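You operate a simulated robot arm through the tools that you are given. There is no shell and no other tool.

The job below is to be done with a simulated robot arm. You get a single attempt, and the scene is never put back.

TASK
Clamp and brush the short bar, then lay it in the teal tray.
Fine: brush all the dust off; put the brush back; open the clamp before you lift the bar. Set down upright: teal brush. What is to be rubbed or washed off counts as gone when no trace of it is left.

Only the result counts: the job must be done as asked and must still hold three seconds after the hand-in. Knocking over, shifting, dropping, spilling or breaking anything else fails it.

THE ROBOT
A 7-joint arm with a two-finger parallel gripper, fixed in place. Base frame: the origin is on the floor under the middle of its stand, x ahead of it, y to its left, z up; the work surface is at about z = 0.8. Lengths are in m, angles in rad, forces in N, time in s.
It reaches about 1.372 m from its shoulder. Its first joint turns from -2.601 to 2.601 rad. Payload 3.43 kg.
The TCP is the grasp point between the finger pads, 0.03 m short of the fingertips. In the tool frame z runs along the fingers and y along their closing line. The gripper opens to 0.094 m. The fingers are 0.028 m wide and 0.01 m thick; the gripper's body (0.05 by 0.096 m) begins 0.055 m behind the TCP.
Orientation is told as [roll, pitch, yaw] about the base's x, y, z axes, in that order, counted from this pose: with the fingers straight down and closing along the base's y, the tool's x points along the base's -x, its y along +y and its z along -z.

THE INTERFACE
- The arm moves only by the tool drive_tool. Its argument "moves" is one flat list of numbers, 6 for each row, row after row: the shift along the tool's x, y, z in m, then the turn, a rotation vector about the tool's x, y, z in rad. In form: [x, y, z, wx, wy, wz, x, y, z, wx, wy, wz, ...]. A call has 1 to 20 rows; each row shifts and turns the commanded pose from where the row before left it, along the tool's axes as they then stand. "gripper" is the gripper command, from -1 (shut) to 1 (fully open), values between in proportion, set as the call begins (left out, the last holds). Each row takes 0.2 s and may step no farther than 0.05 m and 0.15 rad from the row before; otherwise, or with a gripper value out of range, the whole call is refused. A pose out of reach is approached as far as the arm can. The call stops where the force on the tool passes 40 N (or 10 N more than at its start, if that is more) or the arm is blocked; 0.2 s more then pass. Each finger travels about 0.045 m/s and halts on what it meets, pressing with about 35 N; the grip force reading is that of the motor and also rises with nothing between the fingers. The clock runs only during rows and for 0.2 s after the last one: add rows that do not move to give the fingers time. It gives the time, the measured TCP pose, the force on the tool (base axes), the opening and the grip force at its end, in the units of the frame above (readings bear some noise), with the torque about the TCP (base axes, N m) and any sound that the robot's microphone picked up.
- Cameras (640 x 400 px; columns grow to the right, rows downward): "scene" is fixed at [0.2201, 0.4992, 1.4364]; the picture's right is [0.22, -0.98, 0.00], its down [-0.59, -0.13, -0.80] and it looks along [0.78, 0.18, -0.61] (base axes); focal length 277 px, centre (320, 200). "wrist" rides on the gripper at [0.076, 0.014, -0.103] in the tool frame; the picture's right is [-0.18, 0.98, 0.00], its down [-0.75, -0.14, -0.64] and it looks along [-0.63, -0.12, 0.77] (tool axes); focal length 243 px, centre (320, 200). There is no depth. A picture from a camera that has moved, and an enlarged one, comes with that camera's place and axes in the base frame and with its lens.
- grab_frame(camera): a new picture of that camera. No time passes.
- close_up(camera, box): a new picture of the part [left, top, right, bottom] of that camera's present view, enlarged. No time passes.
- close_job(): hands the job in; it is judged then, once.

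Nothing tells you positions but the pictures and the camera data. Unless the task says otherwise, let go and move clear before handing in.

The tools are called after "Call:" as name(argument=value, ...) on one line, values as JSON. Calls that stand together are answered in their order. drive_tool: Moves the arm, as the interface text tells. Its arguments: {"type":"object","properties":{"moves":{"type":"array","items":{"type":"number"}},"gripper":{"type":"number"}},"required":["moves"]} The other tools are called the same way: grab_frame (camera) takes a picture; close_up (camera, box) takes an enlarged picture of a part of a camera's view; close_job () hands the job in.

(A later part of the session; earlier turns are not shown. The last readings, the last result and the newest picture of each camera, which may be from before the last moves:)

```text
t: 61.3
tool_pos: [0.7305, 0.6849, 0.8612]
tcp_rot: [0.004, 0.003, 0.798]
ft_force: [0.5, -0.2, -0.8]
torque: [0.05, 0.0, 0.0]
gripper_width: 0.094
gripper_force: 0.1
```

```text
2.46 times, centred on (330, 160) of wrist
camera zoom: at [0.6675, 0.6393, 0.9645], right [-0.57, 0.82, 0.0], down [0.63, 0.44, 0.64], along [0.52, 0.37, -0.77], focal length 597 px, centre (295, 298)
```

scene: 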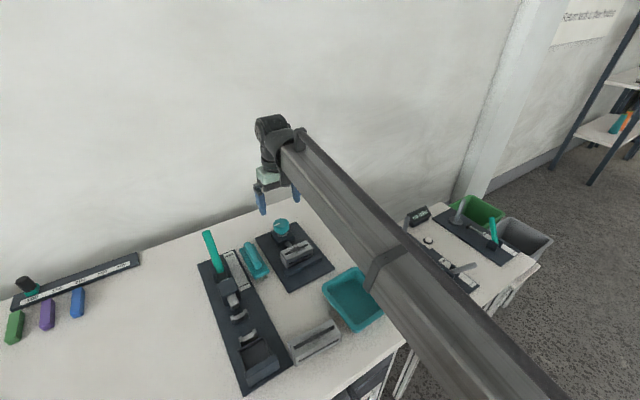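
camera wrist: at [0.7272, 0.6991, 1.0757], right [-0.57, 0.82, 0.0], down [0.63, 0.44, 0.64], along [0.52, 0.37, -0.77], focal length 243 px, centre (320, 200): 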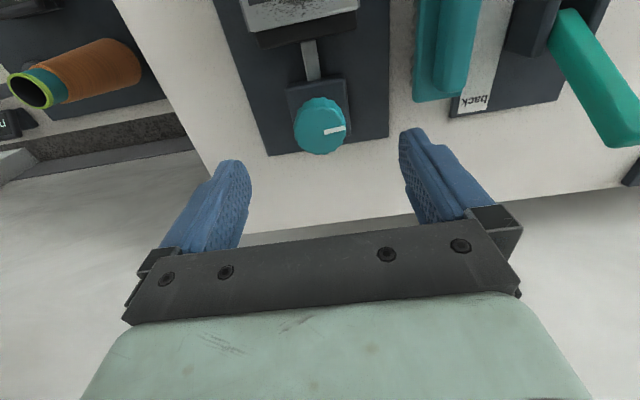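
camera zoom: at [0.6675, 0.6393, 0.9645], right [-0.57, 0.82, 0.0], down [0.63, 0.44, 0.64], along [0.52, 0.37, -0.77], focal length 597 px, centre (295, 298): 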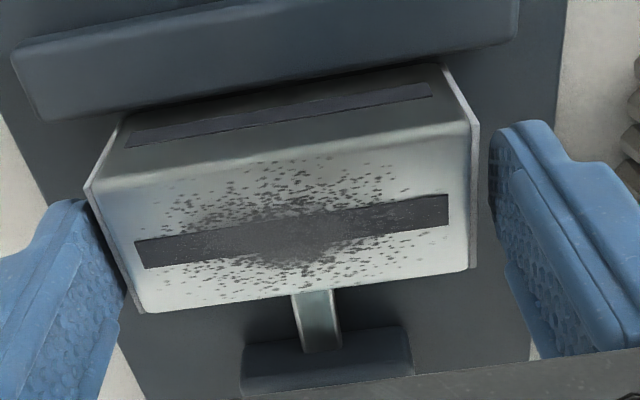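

Call:
drive_tool(moves=[0, 0, 0, 0, 0, 0, 0, 0, 0, 0, 0, 0, 0, 0, 0, 0, 0, 0], gripper=0.81)

Call:
close_up(camera="wrist", box=[200, 80, 460, 240])

```text
t: 62.1
tool_pos: [0.7313, 0.6854, 0.8616]
tcp_rot: [0.003, 0.003, 0.797]
ft_force: [3.4, -2.2, -0.1]
torque: [-0.06, -0.05, -0.05]
gripper_width: 0.0873
gripper_force: 2.1
```

```text
2.46 times, centred on (330, 160) of wrist
camera zoom: at [0.6677, 0.6391, 0.9645], right [-0.57, 0.82, 0.0], down [0.63, 0.44, 0.64], along [0.52, 0.37, -0.77], focal length 597 px, centre (295, 298)
```

zoom: 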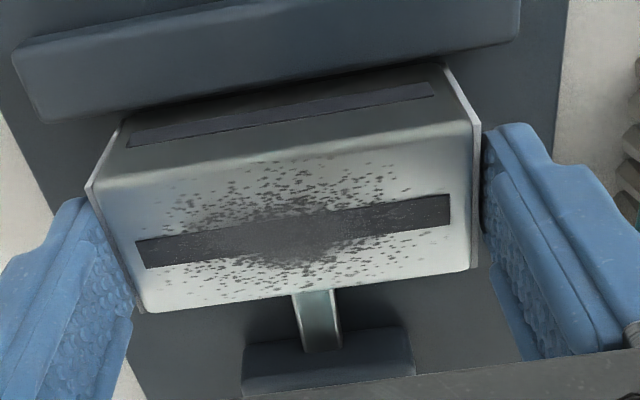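

It resisted with about 4 N without sliding. I'll squeeze slightly more for certainty.

Call:
drive_tool(moves=[0, 0, 0, 0, 0, 0, 0, 0, 0, 0, 0, 0, 0, 0, 0, 0, 0, 0], gripper=0.72)

Call:
close_up(camera="wrist", box=[200, 80, 460, 240])

```text
t: 62.9
tool_pos: [0.7309, 0.683, 0.8616]
tcp_rot: [0.001, 0.001, 0.796]
ft_force: [10.6, -9.3, 0.6]
torque: [-0.41, -0.45, -0.31]
gripper_width: 0.0845
gripper_force: 35.6
```

```text
2.46 times, centred on (330, 160) of wrist
camera zoom: at [0.6683, 0.6386, 0.9645], right [-0.57, 0.82, 0.0], down [0.63, 0.44, 0.64], along [0.52, 0.37, -0.77], focal length 597 px, centre (295, 298)
```

zoom: 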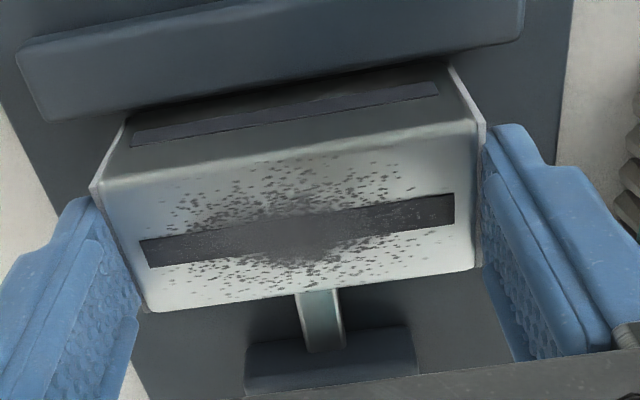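

The bar withstood about 14 N without moving while the arm deflected, so it is clamped. I'll release it, rise, and move to look at the brush.

Call:
drive_tool(moves=[0, 0, 0, 0, 0, 0, 0, 0, 0, 0, 0, 0, 0, 0, -0.02, 0, 0, 0, 0, 0, -0.04, 0, 0, 0, 0, 0, -0.04, 0, 0, 0, 0, 0, -0.04, 0, 0, 0, -0.0136, 0.0276, 0, 0, 0, 0, -0.0136, 0.0276, 0, 0, 0, 0, -0.0136, 0.0276, 0, 0, 0, 0, -0.0137, 0.0276, 0, 0, 0, 0, 0, 0, 0, 0, 0, 0, 0, 0, 0, 0, 0, 0], gripper=1)

Call:
grab_frame(camera="wrist")

Call:
close_up(camera="wrist", box=[200, 20, 440, 180])

Call:
close_up(camera="scene", box=[190, 220, 310, 300])

```text
t: 65.5
tool_pos: [0.6934, 0.8007, 1.0026]
tcp_rot: [0.004, 0.003, 0.796]
ft_force: [0.2, -1.3, -0.2]
torque: [0.0, -0.03, 0.0]
gripper_width: 0.0939
gripper_force: 0.1
```

```text
taken
camera wrist: at [0.6292, 0.7557, 1.1052], right [-0.57, 0.82, 0.0], down [0.63, 0.44, 0.64], along [0.52, 0.37, -0.77], focal length 243 px, centre (320, 200)
```

wrist: 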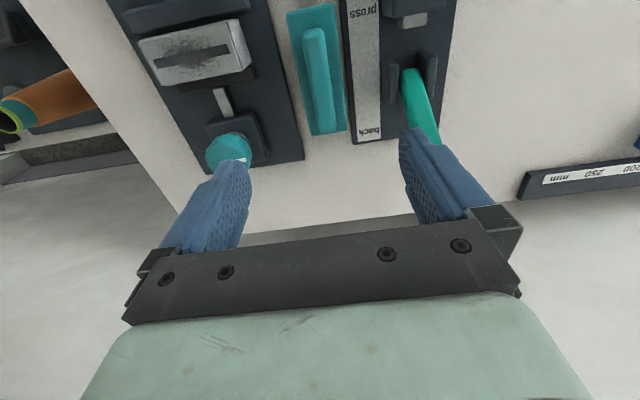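

```text
2.50 times, centred on (320, 100) of wrist
camera zoom: at [0.6292, 0.7557, 1.1052], right [-0.57, 0.82, 0.0], down [0.63, 0.44, 0.64], along [0.52, 0.37, -0.77], focal length 606 px, centre (320, 450)
```

zoom: 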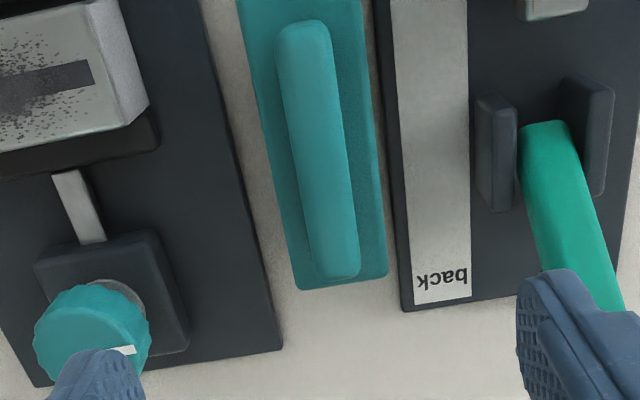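

```text
5.00 times, centred on (250, 260) of scene
camera zoom: at [0.2201, 0.4992, 1.4364], right [0.22, -0.98, 0.0], down [-0.59, -0.13, -0.8], along [0.78, 0.18, -0.61], focal length 1386 px, centre (670, -100)
```

zoom: 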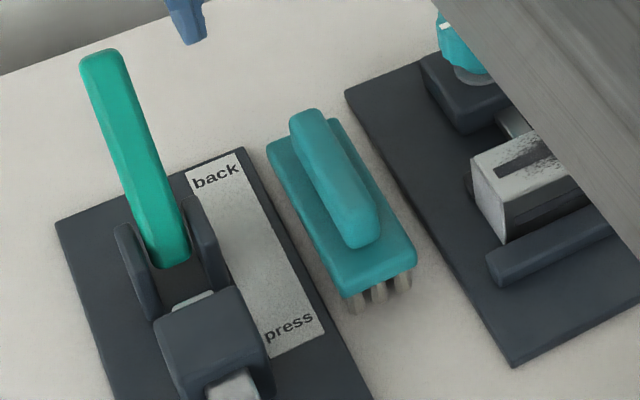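

Brush handle: top centre about (0.681, 0.793, 0.858), long axis about 44.5°. I'll narrow the fingers to about 0.055 to clear the neighbouring brackets and descend part-way over it.

Call:
drive_tool(moves=[0.0129, 0.003, 0, 0, 0, 0.014, 0, 0, 0, 0, 0, 0, 0, 0, 0.04, 0, 0, 0, 0, 0, 0.04, 0, 0, 0, 0, 0, 0, 0, 0, 0, 0, 0, 0, 0, 0, 0], gripper=0.17)

Call:
grab_frame(camera="wrist")

Call:
close_up(camera="wrist", box=[200, 80, 460, 240])

Call:
close_up(camera="scene", box=[190, 220, 310, 300])

```text
t: 66.9
tool_pos: [0.6821, 0.7936, 0.9241]
tcp_rot: [0.003, 0.003, 0.784]
ft_force: [0.1, -1.0, -0.5]
torque: [0.01, -0.01, -0.01]
gripper_width: 0.0552
gripper_force: 0.1
```

```text
taken
camera wrist: at [0.6178, 0.7483, 1.0267], right [-0.56, 0.83, 0.0], down [0.64, 0.43, 0.64], along [0.53, 0.36, -0.77], focal length 243 px, centre (320, 200)
```

wrist: 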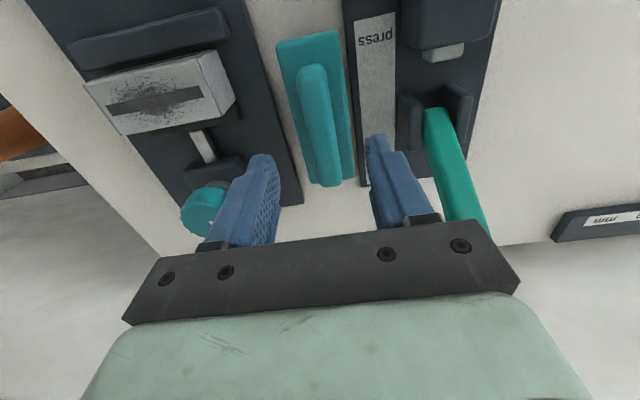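

```text
2.46 times, centred on (330, 160) of wrist
camera zoom: at [0.6178, 0.7483, 1.0267], right [-0.56, 0.83, 0.0], down [0.64, 0.43, 0.64], along [0.53, 0.36, -0.77], focal length 597 px, centre (295, 298)
```

zoom: 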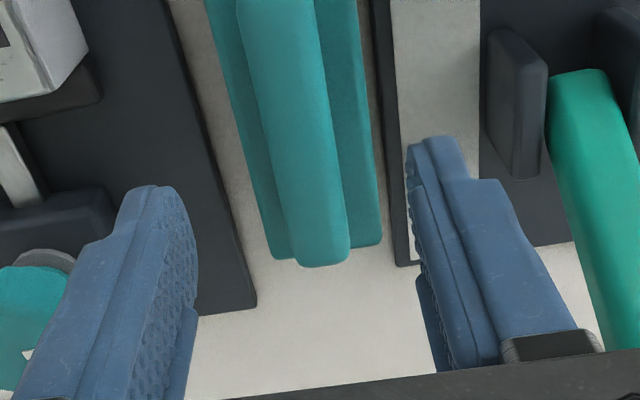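

```text
5.00 times, centred on (250, 260) of scene
camera zoom: at [0.2201, 0.4992, 1.4364], right [0.22, -0.98, 0.0], down [-0.59, -0.13, -0.8], along [0.78, 0.18, -0.61], focal length 1386 px, centre (670, -100)
```

zoom: 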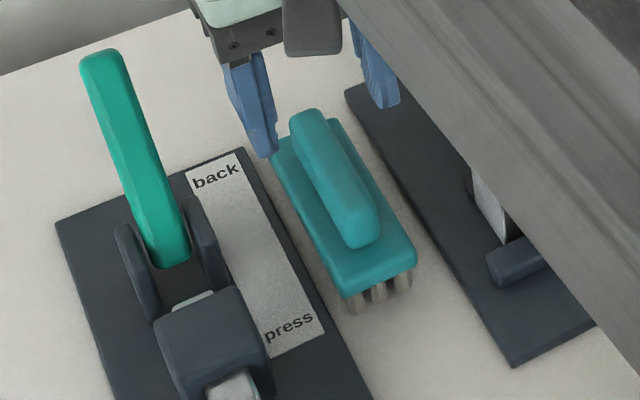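

Well centred on the handle. I'll descend to grip height.

Call:
drive_tool(moves=[0, 0, 0.02, 0, 0, 0, 0, 0, 0.02, 0, 0, 0, 0, 0, 0.0165, 0, 0, 0, 0, 0, 0, 0, 0, 0, 0, 0, 0, 0, 0, 0])

Call:
close_up(camera="wrist", box=[200, 80, 460, 240])

Call:
close_up(camera="scene", box=[210, 230, 300, 290])

```text
t: 68.1
tool_pos: [0.6815, 0.7925, 0.8655]
tcp_rot: [0.004, 0.0, 0.783]
ft_force: [-0.6, 0.0, -0.5]
torque: [0.01, 0.01, 0.02]
gripper_width: 0.0549
gripper_force: 0.1
```

```text
2.46 times, centred on (330, 160) of wrist
camera zoom: at [0.6172, 0.7485, 0.9685], right [-0.56, 0.83, 0.0], down [0.64, 0.43, 0.64], along [0.53, 0.36, -0.77], focal length 597 px, centre (295, 298)
```

zoom: 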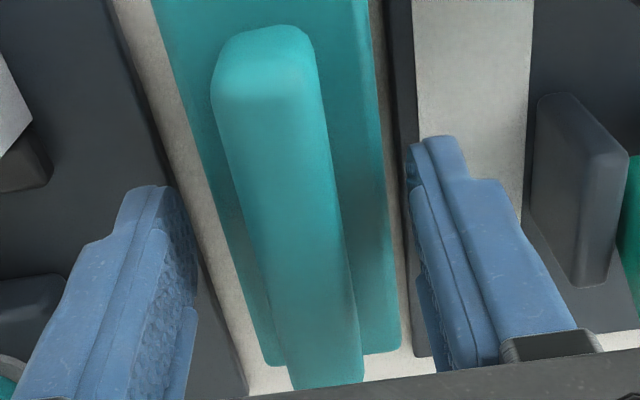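

```text
6.67 times, centred on (255, 260) of scene
camera zoom: at [0.2201, 0.4992, 1.4364], right [0.22, -0.98, 0.0], down [-0.59, -0.13, -0.8], along [0.78, 0.18, -0.61], focal length 1848 px, centre (753, -200)
```

zoom: 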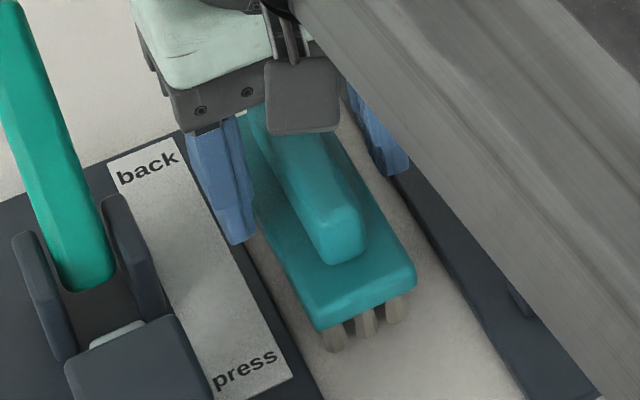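

Call:
drive_tool(moves=[0, 0, 0, 0, 0, 0, 0, 0, 0, 0, 0, 0, 0, 0, 0, 0, 0, 0, 0, 0, 0, 0, 0, 0], gripper=-1)

Call:
grab_frame(camera="wrist")

Call:
close_up(camera="scene", box=[210, 230, 300, 290])

```text
t: 69.1
tool_pos: [0.6818, 0.7931, 0.8668]
tcp_rot: [0.003, 0.0, 0.784]
ft_force: [0.0, -0.4, 1.2]
torque: [0.01, 0.01, -0.01]
gripper_width: 0.024
gripper_force: 35.2
```

```text
taken
camera wrist: at [0.6172, 0.7485, 0.9686], right [-0.56, 0.83, 0.0], down [0.64, 0.43, 0.64], along [0.53, 0.36, -0.77], focal length 243 px, centre (320, 200)
```

wrist: 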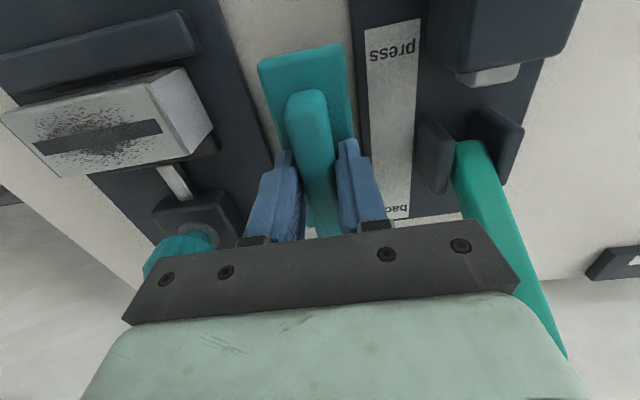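

```text
6.67 times, centred on (255, 260) of scene
camera zoom: at [0.2201, 0.4992, 1.4364], right [0.22, -0.98, 0.0], down [-0.59, -0.13, -0.8], along [0.78, 0.18, -0.61], focal length 1848 px, centre (753, -200)
```

zoom: 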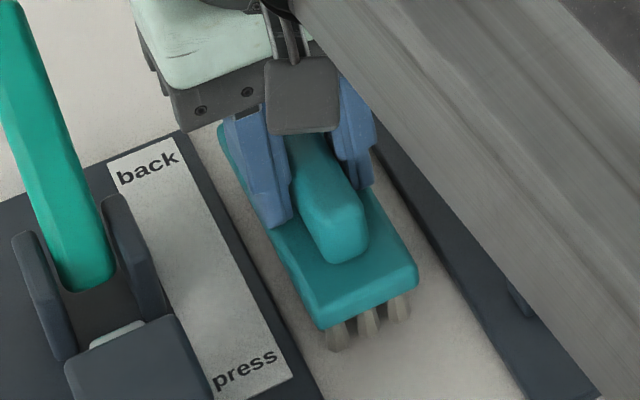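

Handle gripped at a width of 0.024. I'll lift straight up and carry the brush over the clamped bar.

Call:
drive_tool(moves=[0, 0, -0.015, 0, 0, 0, 0, 0, -0.03, 0, 0, 0, 0, 0, -0.035, 0, 0, 0, 0, 0, -0.035, 0, 0, 0, 0.0122, -0.0283, 0, 0, 0, 0, 0.0122, -0.0283, 0, 0, 0, 0, 0.0123, -0.0283, 0, 0, 0, 0, 0.0123, -0.0284, 0, 0, 0, 0, 0, 0, 0, 0, 0, 0, 0, 0, 0, 0, 0, 0])

Call:
grab_frame(camera="wrist")

Call:
close_up(camera="scene", box=[220, 190, 360, 290])

```text
t: 71.3
tool_pos: [0.7253, 0.6776, 0.9792]
tcp_rot: [0.003, 0.002, 0.784]
ft_force: [0.1, 0.1, -1.5]
torque: [-0.01, -0.01, -0.01]
gripper_width: 0.0239
gripper_force: 35.4
```

```text
taken
camera wrist: at [0.6609, 0.6331, 1.0829], right [-0.56, 0.83, 0.0], down [0.64, 0.43, 0.64], along [0.53, 0.36, -0.77], focal length 243 px, centre (320, 200)
```

wrist: 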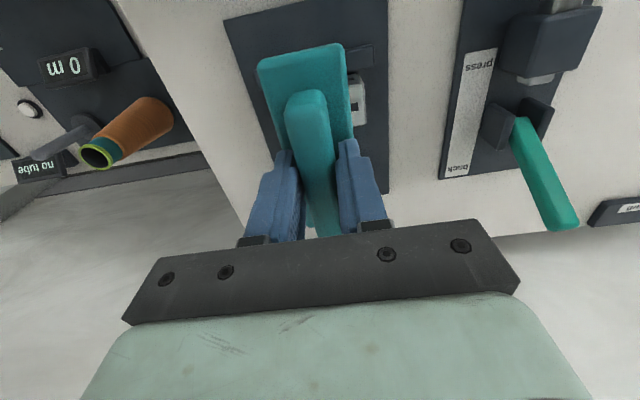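

```text
4.00 times, centred on (290, 240) of scene
camera zoom: at [0.2201, 0.4992, 1.4364], right [0.22, -0.98, 0.0], down [-0.59, -0.13, -0.8], along [0.78, 0.18, -0.61], focal length 1108 px, centre (440, 40)
```

zoom: 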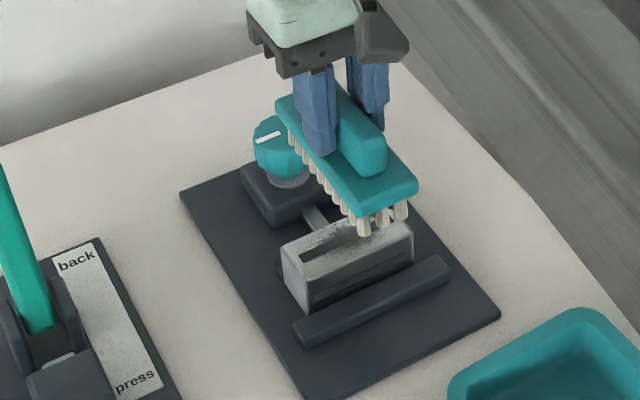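

The brush is over the bar, clear of the knob. I'll lower it toward the bar's top.

Call:
drive_tool(moves=[0, 0, 0.03, 0, 0, 0, 0, 0, 0.03, 0, 0, 0, 0, 0, 0, 0, 0, 0, 0, 0, 0, 0, 0, 0])

Call:
close_up(camera="scene", box=[250, 210, 330, 260])

```text
t: 72.3
tool_pos: [0.7267, 0.6779, 0.9184]
tcp_rot: [0.003, 0.002, 0.783]
ft_force: [0.8, -0.9, -1.2]
torque: [0.06, -0.02, 0.07]
gripper_width: 0.0236
gripper_force: 34.8
```

```text
8.00 times, centred on (290, 235) of scene
camera zoom: at [0.2201, 0.4992, 1.4364], right [0.22, -0.98, 0.0], down [-0.59, -0.13, -0.8], along [0.78, 0.18, -0.61], focal length 2217 px, centre (560, -80)
```

zoom: 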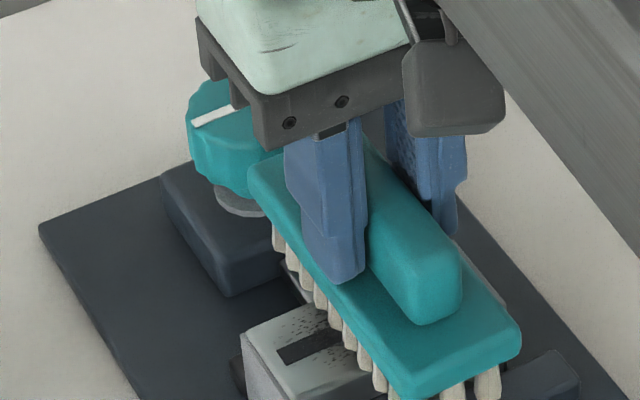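

Call:
drive_tool(moves=[0, 0, 0.002, 0, 0, 0, 0, 0, 0.002, 0, 0, 0, 0, 0, 0, 0, 0, 0])

```text
t: 73.1
tool_pos: [0.7266, 0.677, 0.9169]
tcp_rot: [0.003, 0.001, 0.785]
ft_force: [-1.3, 0.5, -1.5]
torque: [0.0, 0.0, 0.0]
gripper_width: 0.0241
gripper_force: 34.6
```

Call:
drive_tool(moves=[0, 0, 0.002, 0, 0, 0, 0, 0, 0, 0, 0, 0])

Call:
drive_tool(moves=[0, 0, 0.0015, 0, 0, 0, 0, 0, 0, 0, 0, 0])

Call:
close_up(camera="scene", box=[255, 225, 325, 270])

```text
t: 73.7
tool_pos: [0.7256, 0.6782, 0.915]
tcp_rot: [0.004, 0.0, 0.783]
ft_force: [0.3, 0.7, -1.8]
torque: [-0.01, 0.02, 0.02]
gripper_width: 0.0236
gripper_force: 34.9
```

```text
t: 74.3
tool_pos: [0.7242, 0.6767, 0.914]
tcp_rot: [0.003, 0.0, 0.783]
ft_force: [-1.0, 1.0, 4.4]
torque: [0.06, -0.09, 0.0]
gripper_width: 0.0238
gripper_force: 35.4
```

```text
8.89 times, centred on (290, 248) of scene
camera zoom: at [0.2201, 0.4992, 1.4364], right [0.22, -0.98, 0.0], down [-0.59, -0.13, -0.8], along [0.78, 0.18, -0.61], focal length 2463 px, centre (587, -222)
```

zoom: 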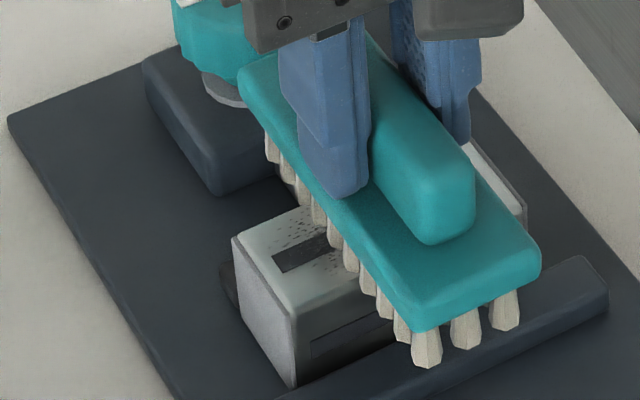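

Light contact, about 6 N. I'll sweep along the bar gently, keeping the brush partly on it at both ends.

Call:
drive_tool(moves=[0, 0.009, 0, 0, 0, 0, 0, 0.009, 0, 0, 0, 0, 0, 0.009, 0, 0, 0, 0, 0, 0.009, 0, 0, 0, 0, 0, 0, 0, 0, 0, 0])

Call:
close_up(camera="scene", box=[245, 215, 335, 275])

Call:
grab_frame(camera="wrist")

```text
t: 75.5
tool_pos: [0.6994, 0.7041, 0.9147]
tcp_rot: [0.004, 0.001, 0.783]
ft_force: [2.1, -2.8, 14.5]
torque: [-0.09, -0.25, -0.02]
gripper_width: 0.0241
gripper_force: 34.8
```

```text
6.67 times, centred on (290, 245) of scene
camera zoom: at [0.2201, 0.4992, 1.4364], right [0.22, -0.98, 0.0], down [-0.59, -0.13, -0.8], along [0.78, 0.18, -0.61], focal length 1848 px, centre (520, -100)
```

zoom: 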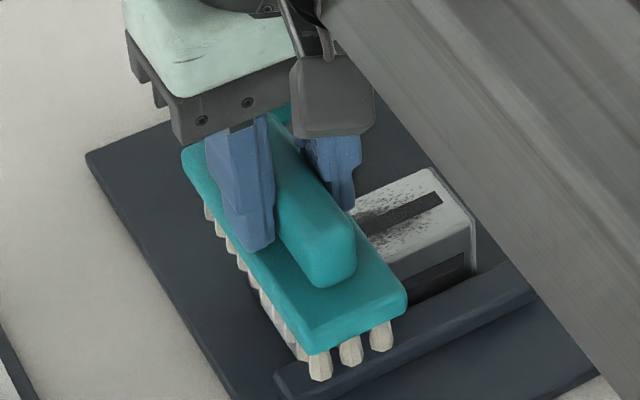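

```text
taken
camera wrist: at [0.6355, 0.6585, 1.0164], right [-0.56, 0.83, 0.0], down [0.64, 0.43, 0.64], along [0.53, 0.36, -0.77], focal length 243 px, centre (320, 200)
```

wrist: 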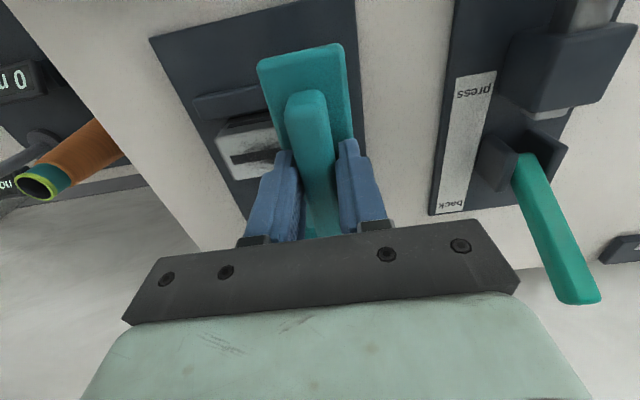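

Call:
drive_tool(moves=[0, -0.009, 0, 0, 0, 0, 0, -0.009, 0, 0, 0, 0, 0, -0.009, 0, 0, 0, 0, 0, -0.009, 0, 0, 0, 0, 0, -0.009, 0, 0, 0, 0, 0, -0.009, 0, 0, 0, 0, 0, -0.009, 0, 0, 0, 0, 0, -0.009, 0, 0, 0, 0, 0, 0, 0, 0, 0, 0])

Call:
close_up(camera="scene", box=[245, 215, 335, 275])

Call:
grab_frame(camera="wrist")

```text
t: 77.5
tool_pos: [0.7493, 0.6523, 0.9134]
tcp_rot: [0.004, 0.002, 0.783]
ft_force: [-5.2, 4.3, 27.7]
torque: [0.34, 0.19, 0.03]
gripper_width: 0.0238
gripper_force: 35.2
```

```text
6.67 times, centred on (290, 245) of scene
camera zoom: at [0.2201, 0.4992, 1.4364], right [0.22, -0.98, 0.0], down [-0.59, -0.13, -0.8], along [0.78, 0.18, -0.61], focal length 1848 px, centre (520, -100)
```

zoom: 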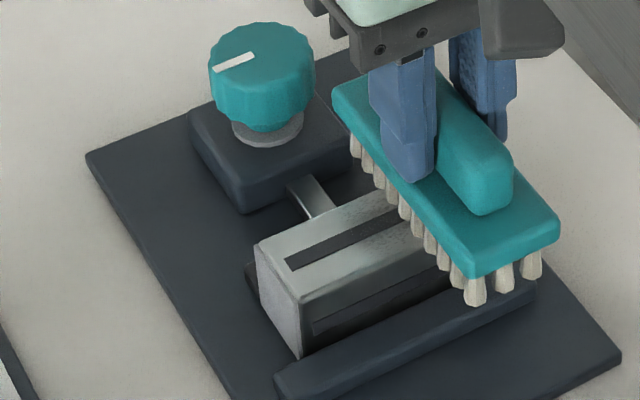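

```text
taken
camera wrist: at [0.6858, 0.6077, 1.0161], right [-0.56, 0.83, 0.0], down [0.64, 0.43, 0.64], along [0.53, 0.36, -0.77], focal length 243 px, centre (320, 200)
```

wrist: 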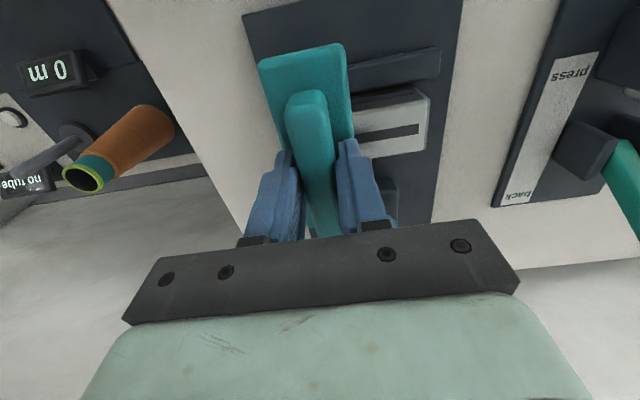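

The dust comes off where swept. I'll relieve a bit of pressure and make another full back-and-forth pass.

Call:
drive_tool(moves=[0, 0, -0.0012, 0, 0, 0, 0, 0.009, 0, 0, 0, 0, 0, 0.009, 0, 0, 0, 0, 0, 0.009, 0, 0, 0, 0, 0, 0.009, 0, 0, 0, 0, 0, 0.009, 0, 0, 0, 0, 0, 0.009, 0, 0, 0, 0, 0, 0.009, 0, 0, 0, 0, 0, 0.009, 0, 0, 0, 0, 0, 0, 0, 0, 0, 0])

Call:
drive_tool(moves=[0, -0.009, 0, 0, 0, 0, 0, -0.009, 0, 0, 0, 0, 0, -0.009, 0, 0, 0, 0, 0, -0.009, 0, 0, 0, 0, 0, -0.009, 0, 0, 0, 0, 0, -0.009, 0, 0, 0, 0, 0, -0.009, 0, 0, 0, 0, 0, -0.009, 0, 0, 0, 0, 0, 0, 0, 0, 0, 0])

```text
t: 79.7
tool_pos: [0.6997, 0.7047, 0.9139]
tcp_rot: [0.002, 0.001, 0.784]
ft_force: [1.6, -3.0, 10.8]
torque: [-0.23, -0.24, -0.05]
gripper_width: 0.024
gripper_force: 34.7
```

```text
t: 81.7
tool_pos: [0.7497, 0.651, 0.9157]
tcp_rot: [0.003, 0.002, 0.785]
ft_force: [0.4, 0.5, -1.8]
torque: [0.02, -0.01, -0.04]
gripper_width: 0.0236
gripper_force: 35.0
```

Let me lift the brush aside and inspect the bar.

Call:
drive_tool(moves=[0, 0, -0.03, 0, 0, 0, 0, 0, -0.03, 0, 0, 0, 0, -0.03, 0, 0, 0, 0, 0, -0.03, 0, 0, 0, 0, 0, 0, 0, 0, 0, 0, 0, 0, 0, 0, 0, 0])

Call:
close_up(camera="scene", box=[260, 225, 320, 265])

Call:
grab_frame(camera="wrist")

```text
t: 83.1
tool_pos: [0.795, 0.6108, 0.9735]
tcp_rot: [0.004, 0.002, 0.786]
ft_force: [0.6, 0.5, -1.2]
torque: [-0.03, -0.02, 0.02]
gripper_width: 0.0234
gripper_force: 35.1
```

```text
10.00 times, centred on (290, 245) of scene
camera zoom: at [0.2201, 0.4992, 1.4364], right [0.22, -0.98, 0.0], down [-0.59, -0.13, -0.8], along [0.78, 0.18, -0.61], focal length 2771 px, centre (620, -250)
```

zoom: 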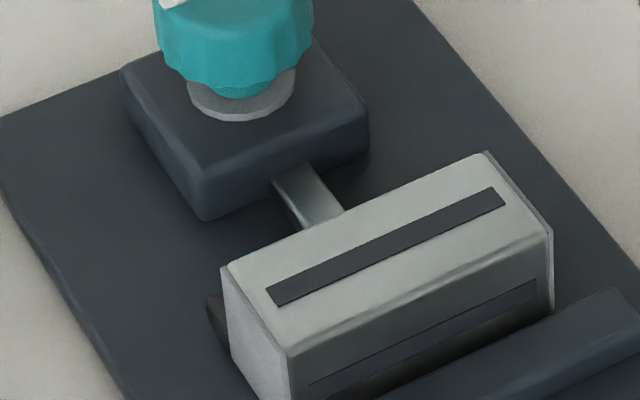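

```text
taken
camera wrist: at [0.7309, 0.5654, 1.076], right [-0.56, 0.83, 0.0], down [0.64, 0.43, 0.64], along [0.53, 0.36, -0.77], focal length 243 px, centre (320, 200)
```

wrist: 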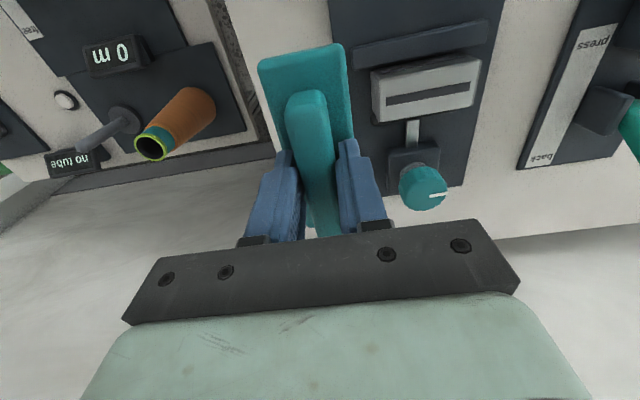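

Call:
close_up(camera="wrist", box=[365, 40, 485, 130])

Call:
close_up(camera="scene", box=[275, 236, 323, 268])

```text
4.44 times, centred on (425, 85) of wrist
camera zoom: at [0.7309, 0.5654, 1.076], right [-0.56, 0.83, 0.0], down [0.64, 0.43, 0.64], along [0.53, 0.36, -0.77], focal length 1078 px, centre (-147, 711)
```

zoom: 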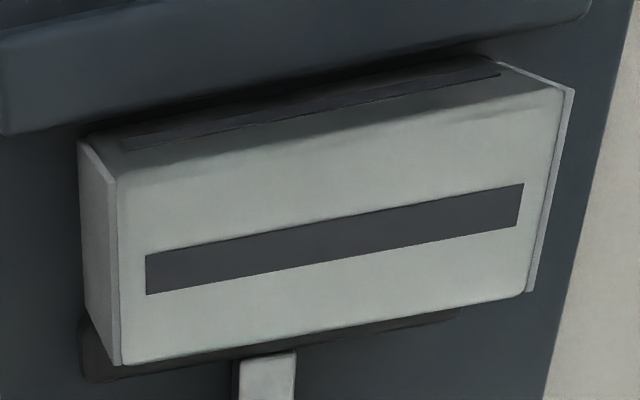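

```text
12.50 times, centred on (299, 252) of scene
camera zoom: at [0.2201, 0.4992, 1.4364], right [0.22, -0.98, 0.0], down [-0.59, -0.13, -0.8], along [0.78, 0.18, -0.61], focal length 3464 px, centre (582, -450)
```

zoom: 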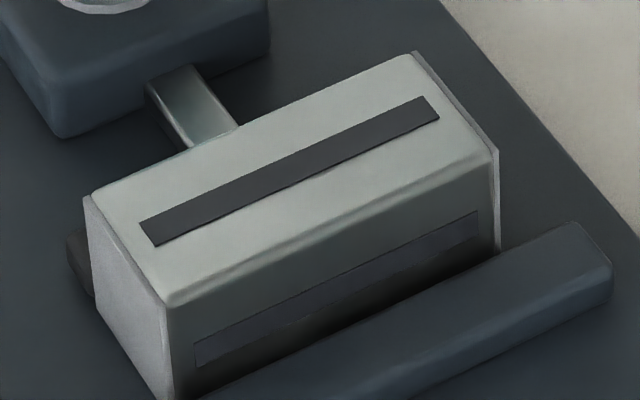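

The bar top looks clean. I'll make one more confirming pass over it to be sure no trace remains.

Call:
drive_tool(moves=[0, 0.032, 0, 0, 0, 0, 0, 0.032, 0, 0, 0, 0, 0, 0.032, 0, 0, 0, 0, 0, 0, 0, 0, 0, 0, 0, 0, 0.03, 0, 0, 0, 0, 0, 0.026, 0, 0, 0, 0, 0, 0, 0, 0, 0])

```text
t: 84.7
tool_pos: [0.729, 0.6789, 0.916]
tcp_rot: [0.002, 0.001, 0.784]
ft_force: [0.0, -0.3, -0.9]
torque: [0.01, -0.01, 0.02]
gripper_width: 0.0239
gripper_force: 34.8
```

Call:
drive_tool(moves=[0, 0, 0.0015, 0, 0, 0, 0, 0, 0.001, 0, 0, 0, 0, 0, 0, 0, 0, 0])

```text
t: 85.5
tool_pos: [0.7274, 0.6791, 0.9147]
tcp_rot: [0.004, 0.002, 0.783]
ft_force: [0.6, 0.0, -1.7]
torque: [-0.01, 0.0, 0.0]
gripper_width: 0.0237
gripper_force: 34.8
```

Call:
drive_tool(moves=[0, 0, 0.0015, 0, 0, 0, 0, 0, 0, 0, 0, 0])

```text
t: 86.1
tool_pos: [0.7267, 0.6799, 0.9136]
tcp_rot: [0.004, 0.003, 0.784]
ft_force: [0.2, 0.5, 0.1]
torque: [0.0, -0.02, -0.01]
gripper_width: 0.0239
gripper_force: 35.0
```

Call:
drive_tool(moves=[0, 0, 0.001, 0, 0, 0, 0, 0.009, 0, 0, 0, 0, 0, 0.009, 0, 0, 0, 0, 0, 0.009, 0, 0, 0, 0, 0, 0.009, 0, 0, 0, 0, 0, -0.009, 0, 0, 0, 0, 0, -0.009, 0, 0, 0, 0, 0, -0.009, 0, 0, 0, 0, 0, -0.009, 0, 0, 0, 0, 0, -0.009, 0, 0, 0, 0, 0, -0.009, 0, 0, 0, 0, 0, -0.009, 0, 0, 0, 0, 0, -0.009, 0, 0, 0, 0, 0, 0, 0, 0, 0, 0])

Call:
drive_tool(moves=[0, 0.009, 0, 0, 0, 0, 0, 0.009, 0, 0, 0, 0, 0, 0.009, 0, 0, 0, 0, 0, 0.009, 0, 0, 0, 0, 0, 0, -0.02, 0, 0, 0, 0, 0, -0.045, 0, 0, 0, 0, 0, 0, 0, 0, 0, 0, 0, 0, 0, 0, 0])

Call:
grab_frame(camera="wrist")

Call:
grab_frame(camera="scene")

```text
t: 89.1
tool_pos: [0.75, 0.6537, 0.9136]
tcp_rot: [0.003, -0.001, 0.783]
ft_force: [-3.1, 3.4, 21.6]
torque: [0.33, 0.17, 0.02]
gripper_width: 0.0237
gripper_force: 35.3
```

```text
t: 90.9
tool_pos: [0.7238, 0.6771, 0.9787]
tcp_rot: [0.002, 0.001, 0.783]
ft_force: [0.5, 0.0, -1.1]
torque: [-0.02, -0.03, -0.01]
gripper_width: 0.0237
gripper_force: 34.8
```

```text
taken
camera wrist: at [0.6587, 0.6324, 1.0815], right [-0.56, 0.83, 0.0], down [0.64, 0.43, 0.64], along [0.53, 0.36, -0.77], focal length 243 px, centre (320, 200)
```

wrist: 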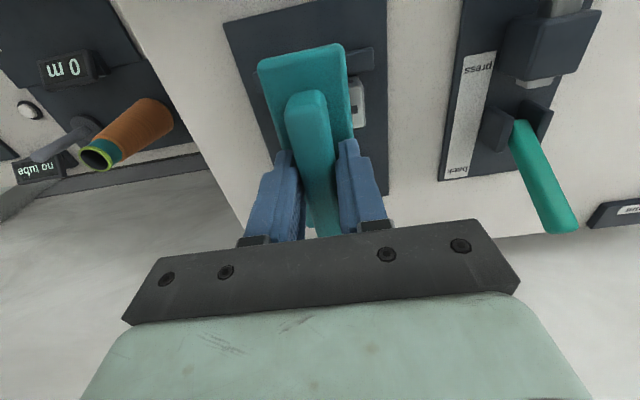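

```text
taken
```

scene: 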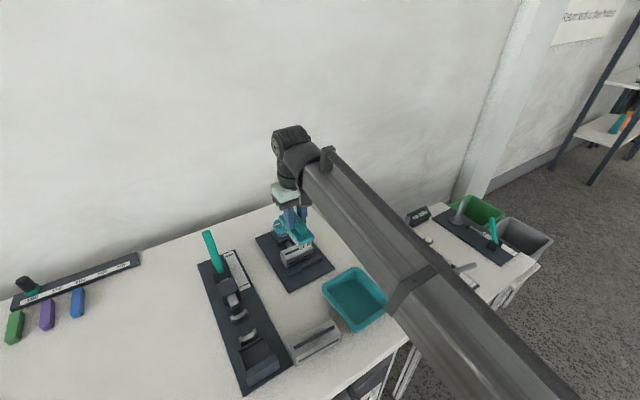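

Now I'll return the brush to its original spot.

Call:
drive_tool(moves=[-0.01315, 0.0281, 0, 0, 0, 0, -0.01315, 0.0281, 0, 0, 0, 0, -0.01315, 0.0281, 0, 0, 0, 0, -0.01315, 0.0282, 0, 0, 0, 0, 0, 0, 0, 0, 0, 0, 0, 0, 0.03, 0, 0, 0, 0, 0, 0.03, 0, 0, 0, 0, 0, 0, 0, 0, 0, 0, 0, 0, 0, 0, 0])

Call:
grab_frame(camera="wrist")

Call:
close_up(camera="scene", box=[190, 220, 310, 300])

```text
t: 92.9
tool_pos: [0.6849, 0.7936, 0.9224]
tcp_rot: [0.004, 0.001, 0.785]
ft_force: [0.5, -1.3, -0.9]
torque: [0.0, 0.0, -0.03]
gripper_width: 0.0238
gripper_force: 35.1
```

```text
taken
camera wrist: at [0.6196, 0.749, 1.0245], right [-0.56, 0.83, 0.0], down [0.64, 0.43, 0.64], along [0.53, 0.36, -0.77], focal length 243 px, centre (320, 200)
```

wrist: 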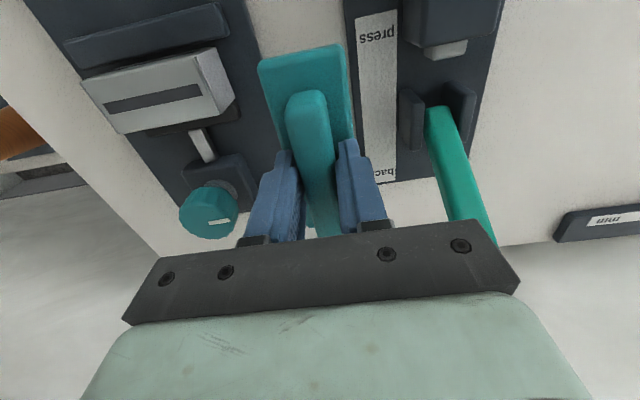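

```text
5.00 times, centred on (250, 260) of scene
camera zoom: at [0.2201, 0.4992, 1.4364], right [0.22, -0.98, 0.0], down [-0.59, -0.13, -0.8], along [0.78, 0.18, -0.61], focal length 1386 px, centre (670, -100)
```

zoom: 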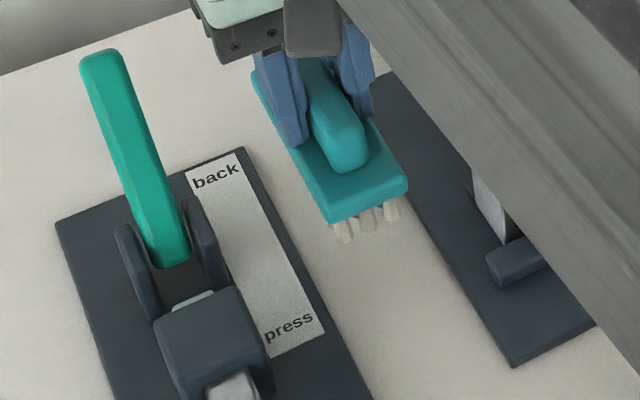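

Call:
drive_tool(moves=[0.0021, 0.0023, 0.015, 0, 0, 0, 0, 0, 0.02, 0, 0, 0, 0, 0, 0.013, 0, 0, 0, 0, 0, 0, 0, 0, 0, 0, 0, 0, 0, 0, 0])

Call:
close_up(camera="scene", box=[210, 230, 300, 290])

Call:
grab_frame(camera="wrist")

```text
t: 94.1
tool_pos: [0.6823, 0.7953, 0.8736]
tcp_rot: [0.004, 0.002, 0.783]
ft_force: [0.4, -0.4, -1.4]
torque: [0.01, 0.03, 0.03]
gripper_width: 0.024
gripper_force: 34.9
```

```text
6.67 times, centred on (255, 260) of scene
camera zoom: at [0.2201, 0.4992, 1.4364], right [0.22, -0.98, 0.0], down [-0.59, -0.13, -0.8], along [0.78, 0.18, -0.61], focal length 1848 px, centre (753, -200)
```

zoom: 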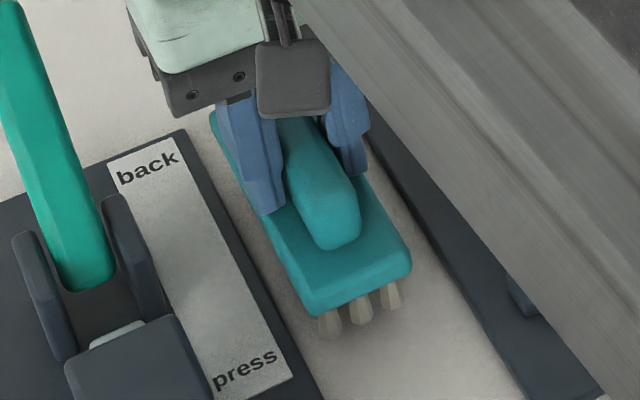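

```text
taken
camera wrist: at [0.6175, 0.7505, 0.976], right [-0.56, 0.83, 0.0], down [0.64, 0.43, 0.64], along [0.53, 0.36, -0.77], focal length 243 px, centre (320, 200)
```

wrist: 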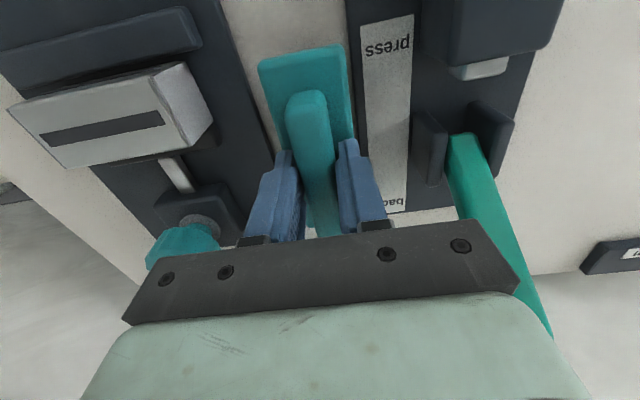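

Call:
drive_tool(moves=[0.0015, 0, 0.003, 0, 0, 0, 0, 0, 0.002, 0, 0, 0, 0, 0, 0, 0, 0, 0])

```text
t: 94.9
tool_pos: [0.6802, 0.7944, 0.8667]
tcp_rot: [0.004, 0.002, 0.783]
ft_force: [-0.4, -0.8, -1.5]
torque: [0.01, 0.01, -0.01]
gripper_width: 0.0236
gripper_force: 35.0
```

Call:
drive_tool(moves=[0, 0, 0.001, 0, 0, 0, 0, 0, 0, 0, 0, 0])

```text
t: 95.5
tool_pos: [0.6788, 0.7942, 0.8678]
tcp_rot: [0.003, 0.0, 0.785]
ft_force: [2.4, 0.5, 10.2]
torque: [-0.35, 0.21, -0.02]
gripper_width: 0.0239
gripper_force: 34.7
```

The brush has touched down on the table at 10 N. I'll release it with a limited opening.

Call:
drive_tool(moves=[0, 0, 0, 0, 0, 0, 0, 0, 0, 0, 0, 0, 0, 0, 0, 0, 0, 0], gripper=0.15)

Call:
close_up(camera="wrist", box=[200, 80, 460, 240])

Call:
close_up(camera="scene", box=[210, 230, 300, 290])

```text
t: 96.3
tool_pos: [0.6781, 0.794, 0.8651]
tcp_rot: [0.004, 0.001, 0.783]
ft_force: [0.7, 0.8, 13.0]
torque: [-0.15, -0.19, -0.02]
gripper_width: 0.0538
gripper_force: 0.0
```

```text
2.46 times, centred on (330, 160) of wrist
camera zoom: at [0.6146, 0.7494, 0.968], right [-0.56, 0.83, 0.0], down [0.64, 0.43, 0.64], along [0.53, 0.36, -0.77], focal length 597 px, centre (295, 298)
```

zoom: 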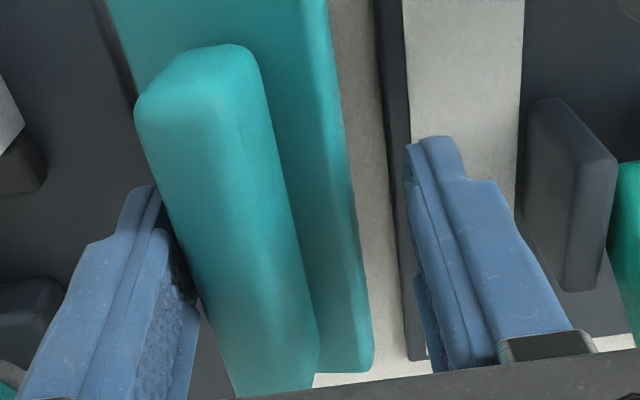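

```text
6.67 times, centred on (255, 260) of scene
camera zoom: at [0.2201, 0.4992, 1.4364], right [0.22, -0.98, 0.0], down [-0.59, -0.13, -0.8], along [0.78, 0.18, -0.61], focal length 1848 px, centre (753, -200)
```

zoom: 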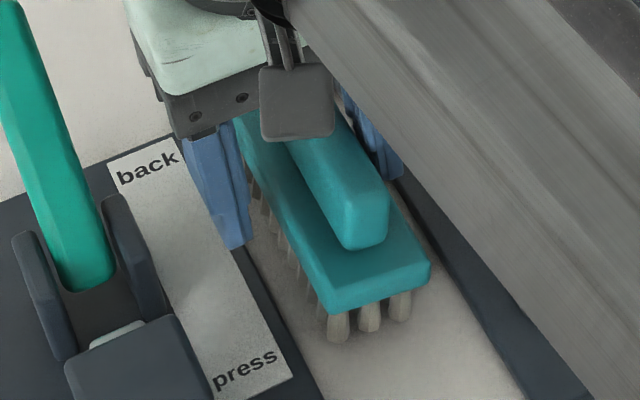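

The brush shifted toward the vise side when released; a fingertip seems to be pressing on its plate (13 N). I'll raise slightly to unload it and look again.

Call:
drive_tool(moves=[0, 0, -0.002, 0, 0, 0, 0, 0, -0.002, 0, 0, 0, 0, 0, -0.002, 0, 0, 0, 0, 0, 0, 0, 0, 0])

Call:
close_up(camera="wrist", box=[200, 80, 460, 240])

Call:
close_up(camera="scene", box=[210, 230, 300, 290])

```text
t: 97.3
tool_pos: [0.6797, 0.7952, 0.8707]
tcp_rot: [0.003, 0.003, 0.784]
ft_force: [-0.3, 0.7, -0.3]
torque: [0.04, 0.01, 0.0]
gripper_width: 0.0538
gripper_force: 0.0
```

```text
2.46 times, centred on (330, 160) of wrist
camera zoom: at [0.6155, 0.7499, 0.9733], right [-0.56, 0.83, 0.0], down [0.64, 0.43, 0.64], along [0.53, 0.36, -0.77], focal length 597 px, centre (295, 298)
```

zoom: 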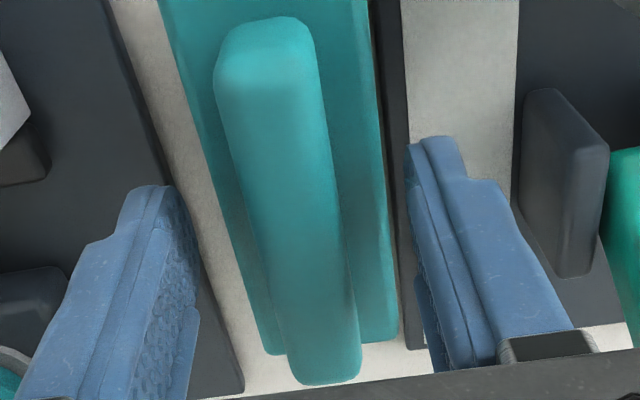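

```text
6.67 times, centred on (255, 260) of scene
camera zoom: at [0.2201, 0.4992, 1.4364], right [0.22, -0.98, 0.0], down [-0.59, -0.13, -0.8], along [0.78, 0.18, -0.61], focal length 1848 px, centre (753, -200)
```

zoom: 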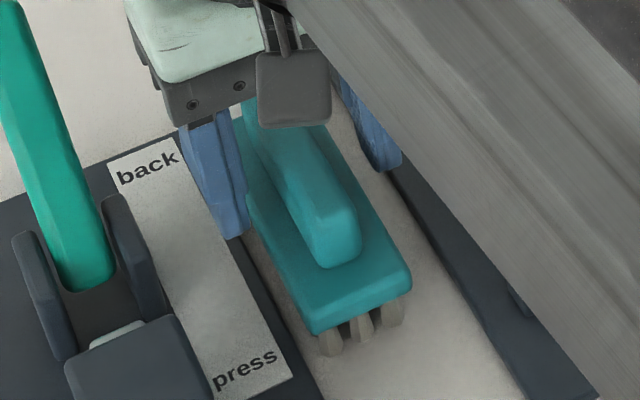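

The brush settled flat and upright within a few mm of its original spot. I'll rise clear and verify.

Call:
drive_tool(moves=[0, 0, -0.01, 0, 0, 0, 0, 0, -0.02, 0, 0, 0, 0, 0, -0.03, 0, 0, 0, 0, 0, -0.04, 0, 0, 0, 0, 0, -0.03, 0, 0, 0, 0, 0, 0, 0, 0, 0, 0, 0, 0, 0, 0, 0])

Call:
grab_frame(camera="wrist")

Call:
close_up(camera="scene", box=[190, 220, 310, 300])

```text
t: 98.9
tool_pos: [0.6795, 0.7959, 0.9991]
tcp_rot: [0.003, 0.001, 0.783]
ft_force: [-0.2, 0.2, 0.2]
torque: [0.0, 0.01, 0.0]
gripper_width: 0.0539
gripper_force: 0.1
```

```text
taken
camera wrist: at [0.6149, 0.7507, 1.1008], right [-0.56, 0.83, 0.0], down [0.64, 0.43, 0.64], along [0.53, 0.36, -0.77], focal length 243 px, centre (320, 200)
```

wrist: 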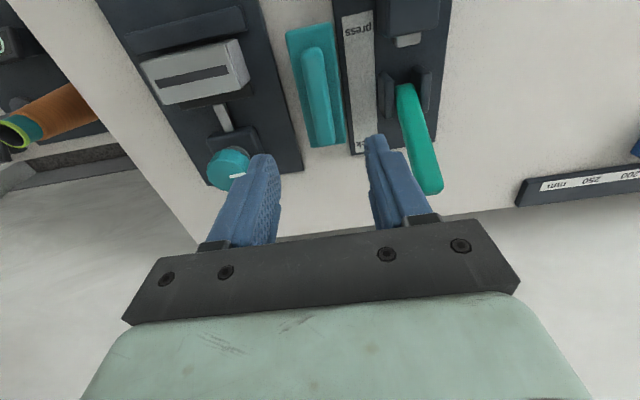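

```text
5.00 times, centred on (250, 260) of scene
camera zoom: at [0.2201, 0.4992, 1.4364], right [0.22, -0.98, 0.0], down [-0.59, -0.13, -0.8], along [0.78, 0.18, -0.61], focal length 1386 px, centre (670, -100)
```

zoom: 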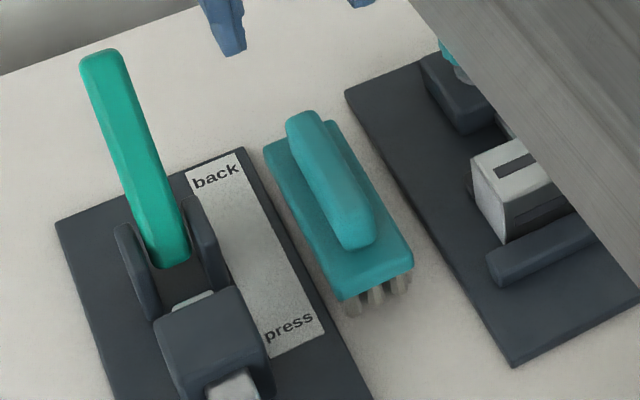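

The brush is back upright. Next I'll open the clamp: move over the knob with the yaw wound back so I can turn counter-clockwise.

Call:
drive_tool(moves=[-0.0191, -0.0387, 0, 0, 0, 0, -0.0191, -0.0387, 0, 0, 0, 0, -0.0191, -0.0386, 0, 0, 0, 0, 0, 0, 0, 0, 0, 0.148, 0, 0, 0, 0, 0, 0.148, 0, 0, 0, 0, 0, 0.148, 0, 0, 0, 0, 0, 0.148, 0, 0, 0, 0, 0, 0.148, 0, 0, 0, 0, 0, 0.148, 0, 0, 0, 0, 0, 0.148, 0, 0, 0, 0, 0, 0.148, 0, 0, 0, 0, 0, 0.148, 0, 0, 0, 0, 0, 0.148, 0, 0, 0, 0, 0, 0.148, 0, 0, 0, 0, 0, 0.148, 0, 0, 0, 0, 0, 0, 0, 0, 0, 0, 0, 0], gripper=1)

Call:
close_up(camera="wrist", box=[200, 80, 460, 240])

Call:
grab_frame(camera="wrist")

```text
t: 102.5
tool_pos: [0.8019, 0.7522, 0.9992]
tcp_rot: [-0.002, 0.003, -0.994]
ft_force: [0.2, 0.1, 0.3]
torque: [-0.02, -0.04, -0.01]
gripper_width: 0.0936
gripper_force: 0.0
```

```text
2.46 times, centred on (330, 160) of wrist
camera zoom: at [0.7721, 0.8228, 1.1026], right [0.92, 0.38, 0.0], down [0.3, -0.71, 0.64], along [0.24, -0.59, -0.77], focal length 597 px, centre (295, 298)
```

zoom: 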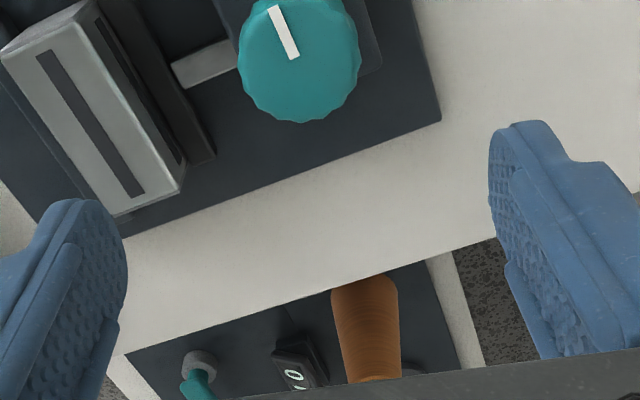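

```text
taken
camera wrist: at [0.7721, 0.8228, 1.1026], right [0.92, 0.38, 0.0], down [0.3, -0.71, 0.64], along [0.24, -0.59, -0.77], focal length 243 px, centre (320, 200)
```

wrist: 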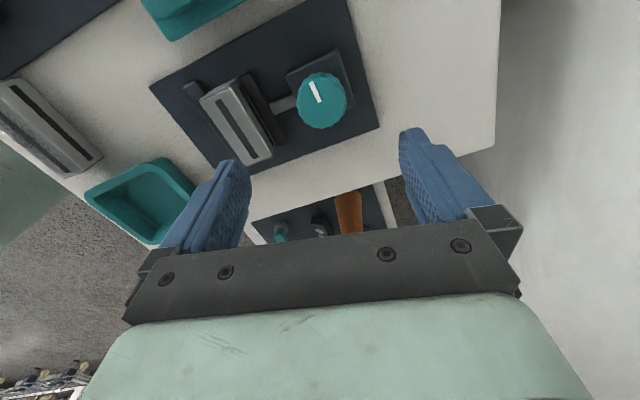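

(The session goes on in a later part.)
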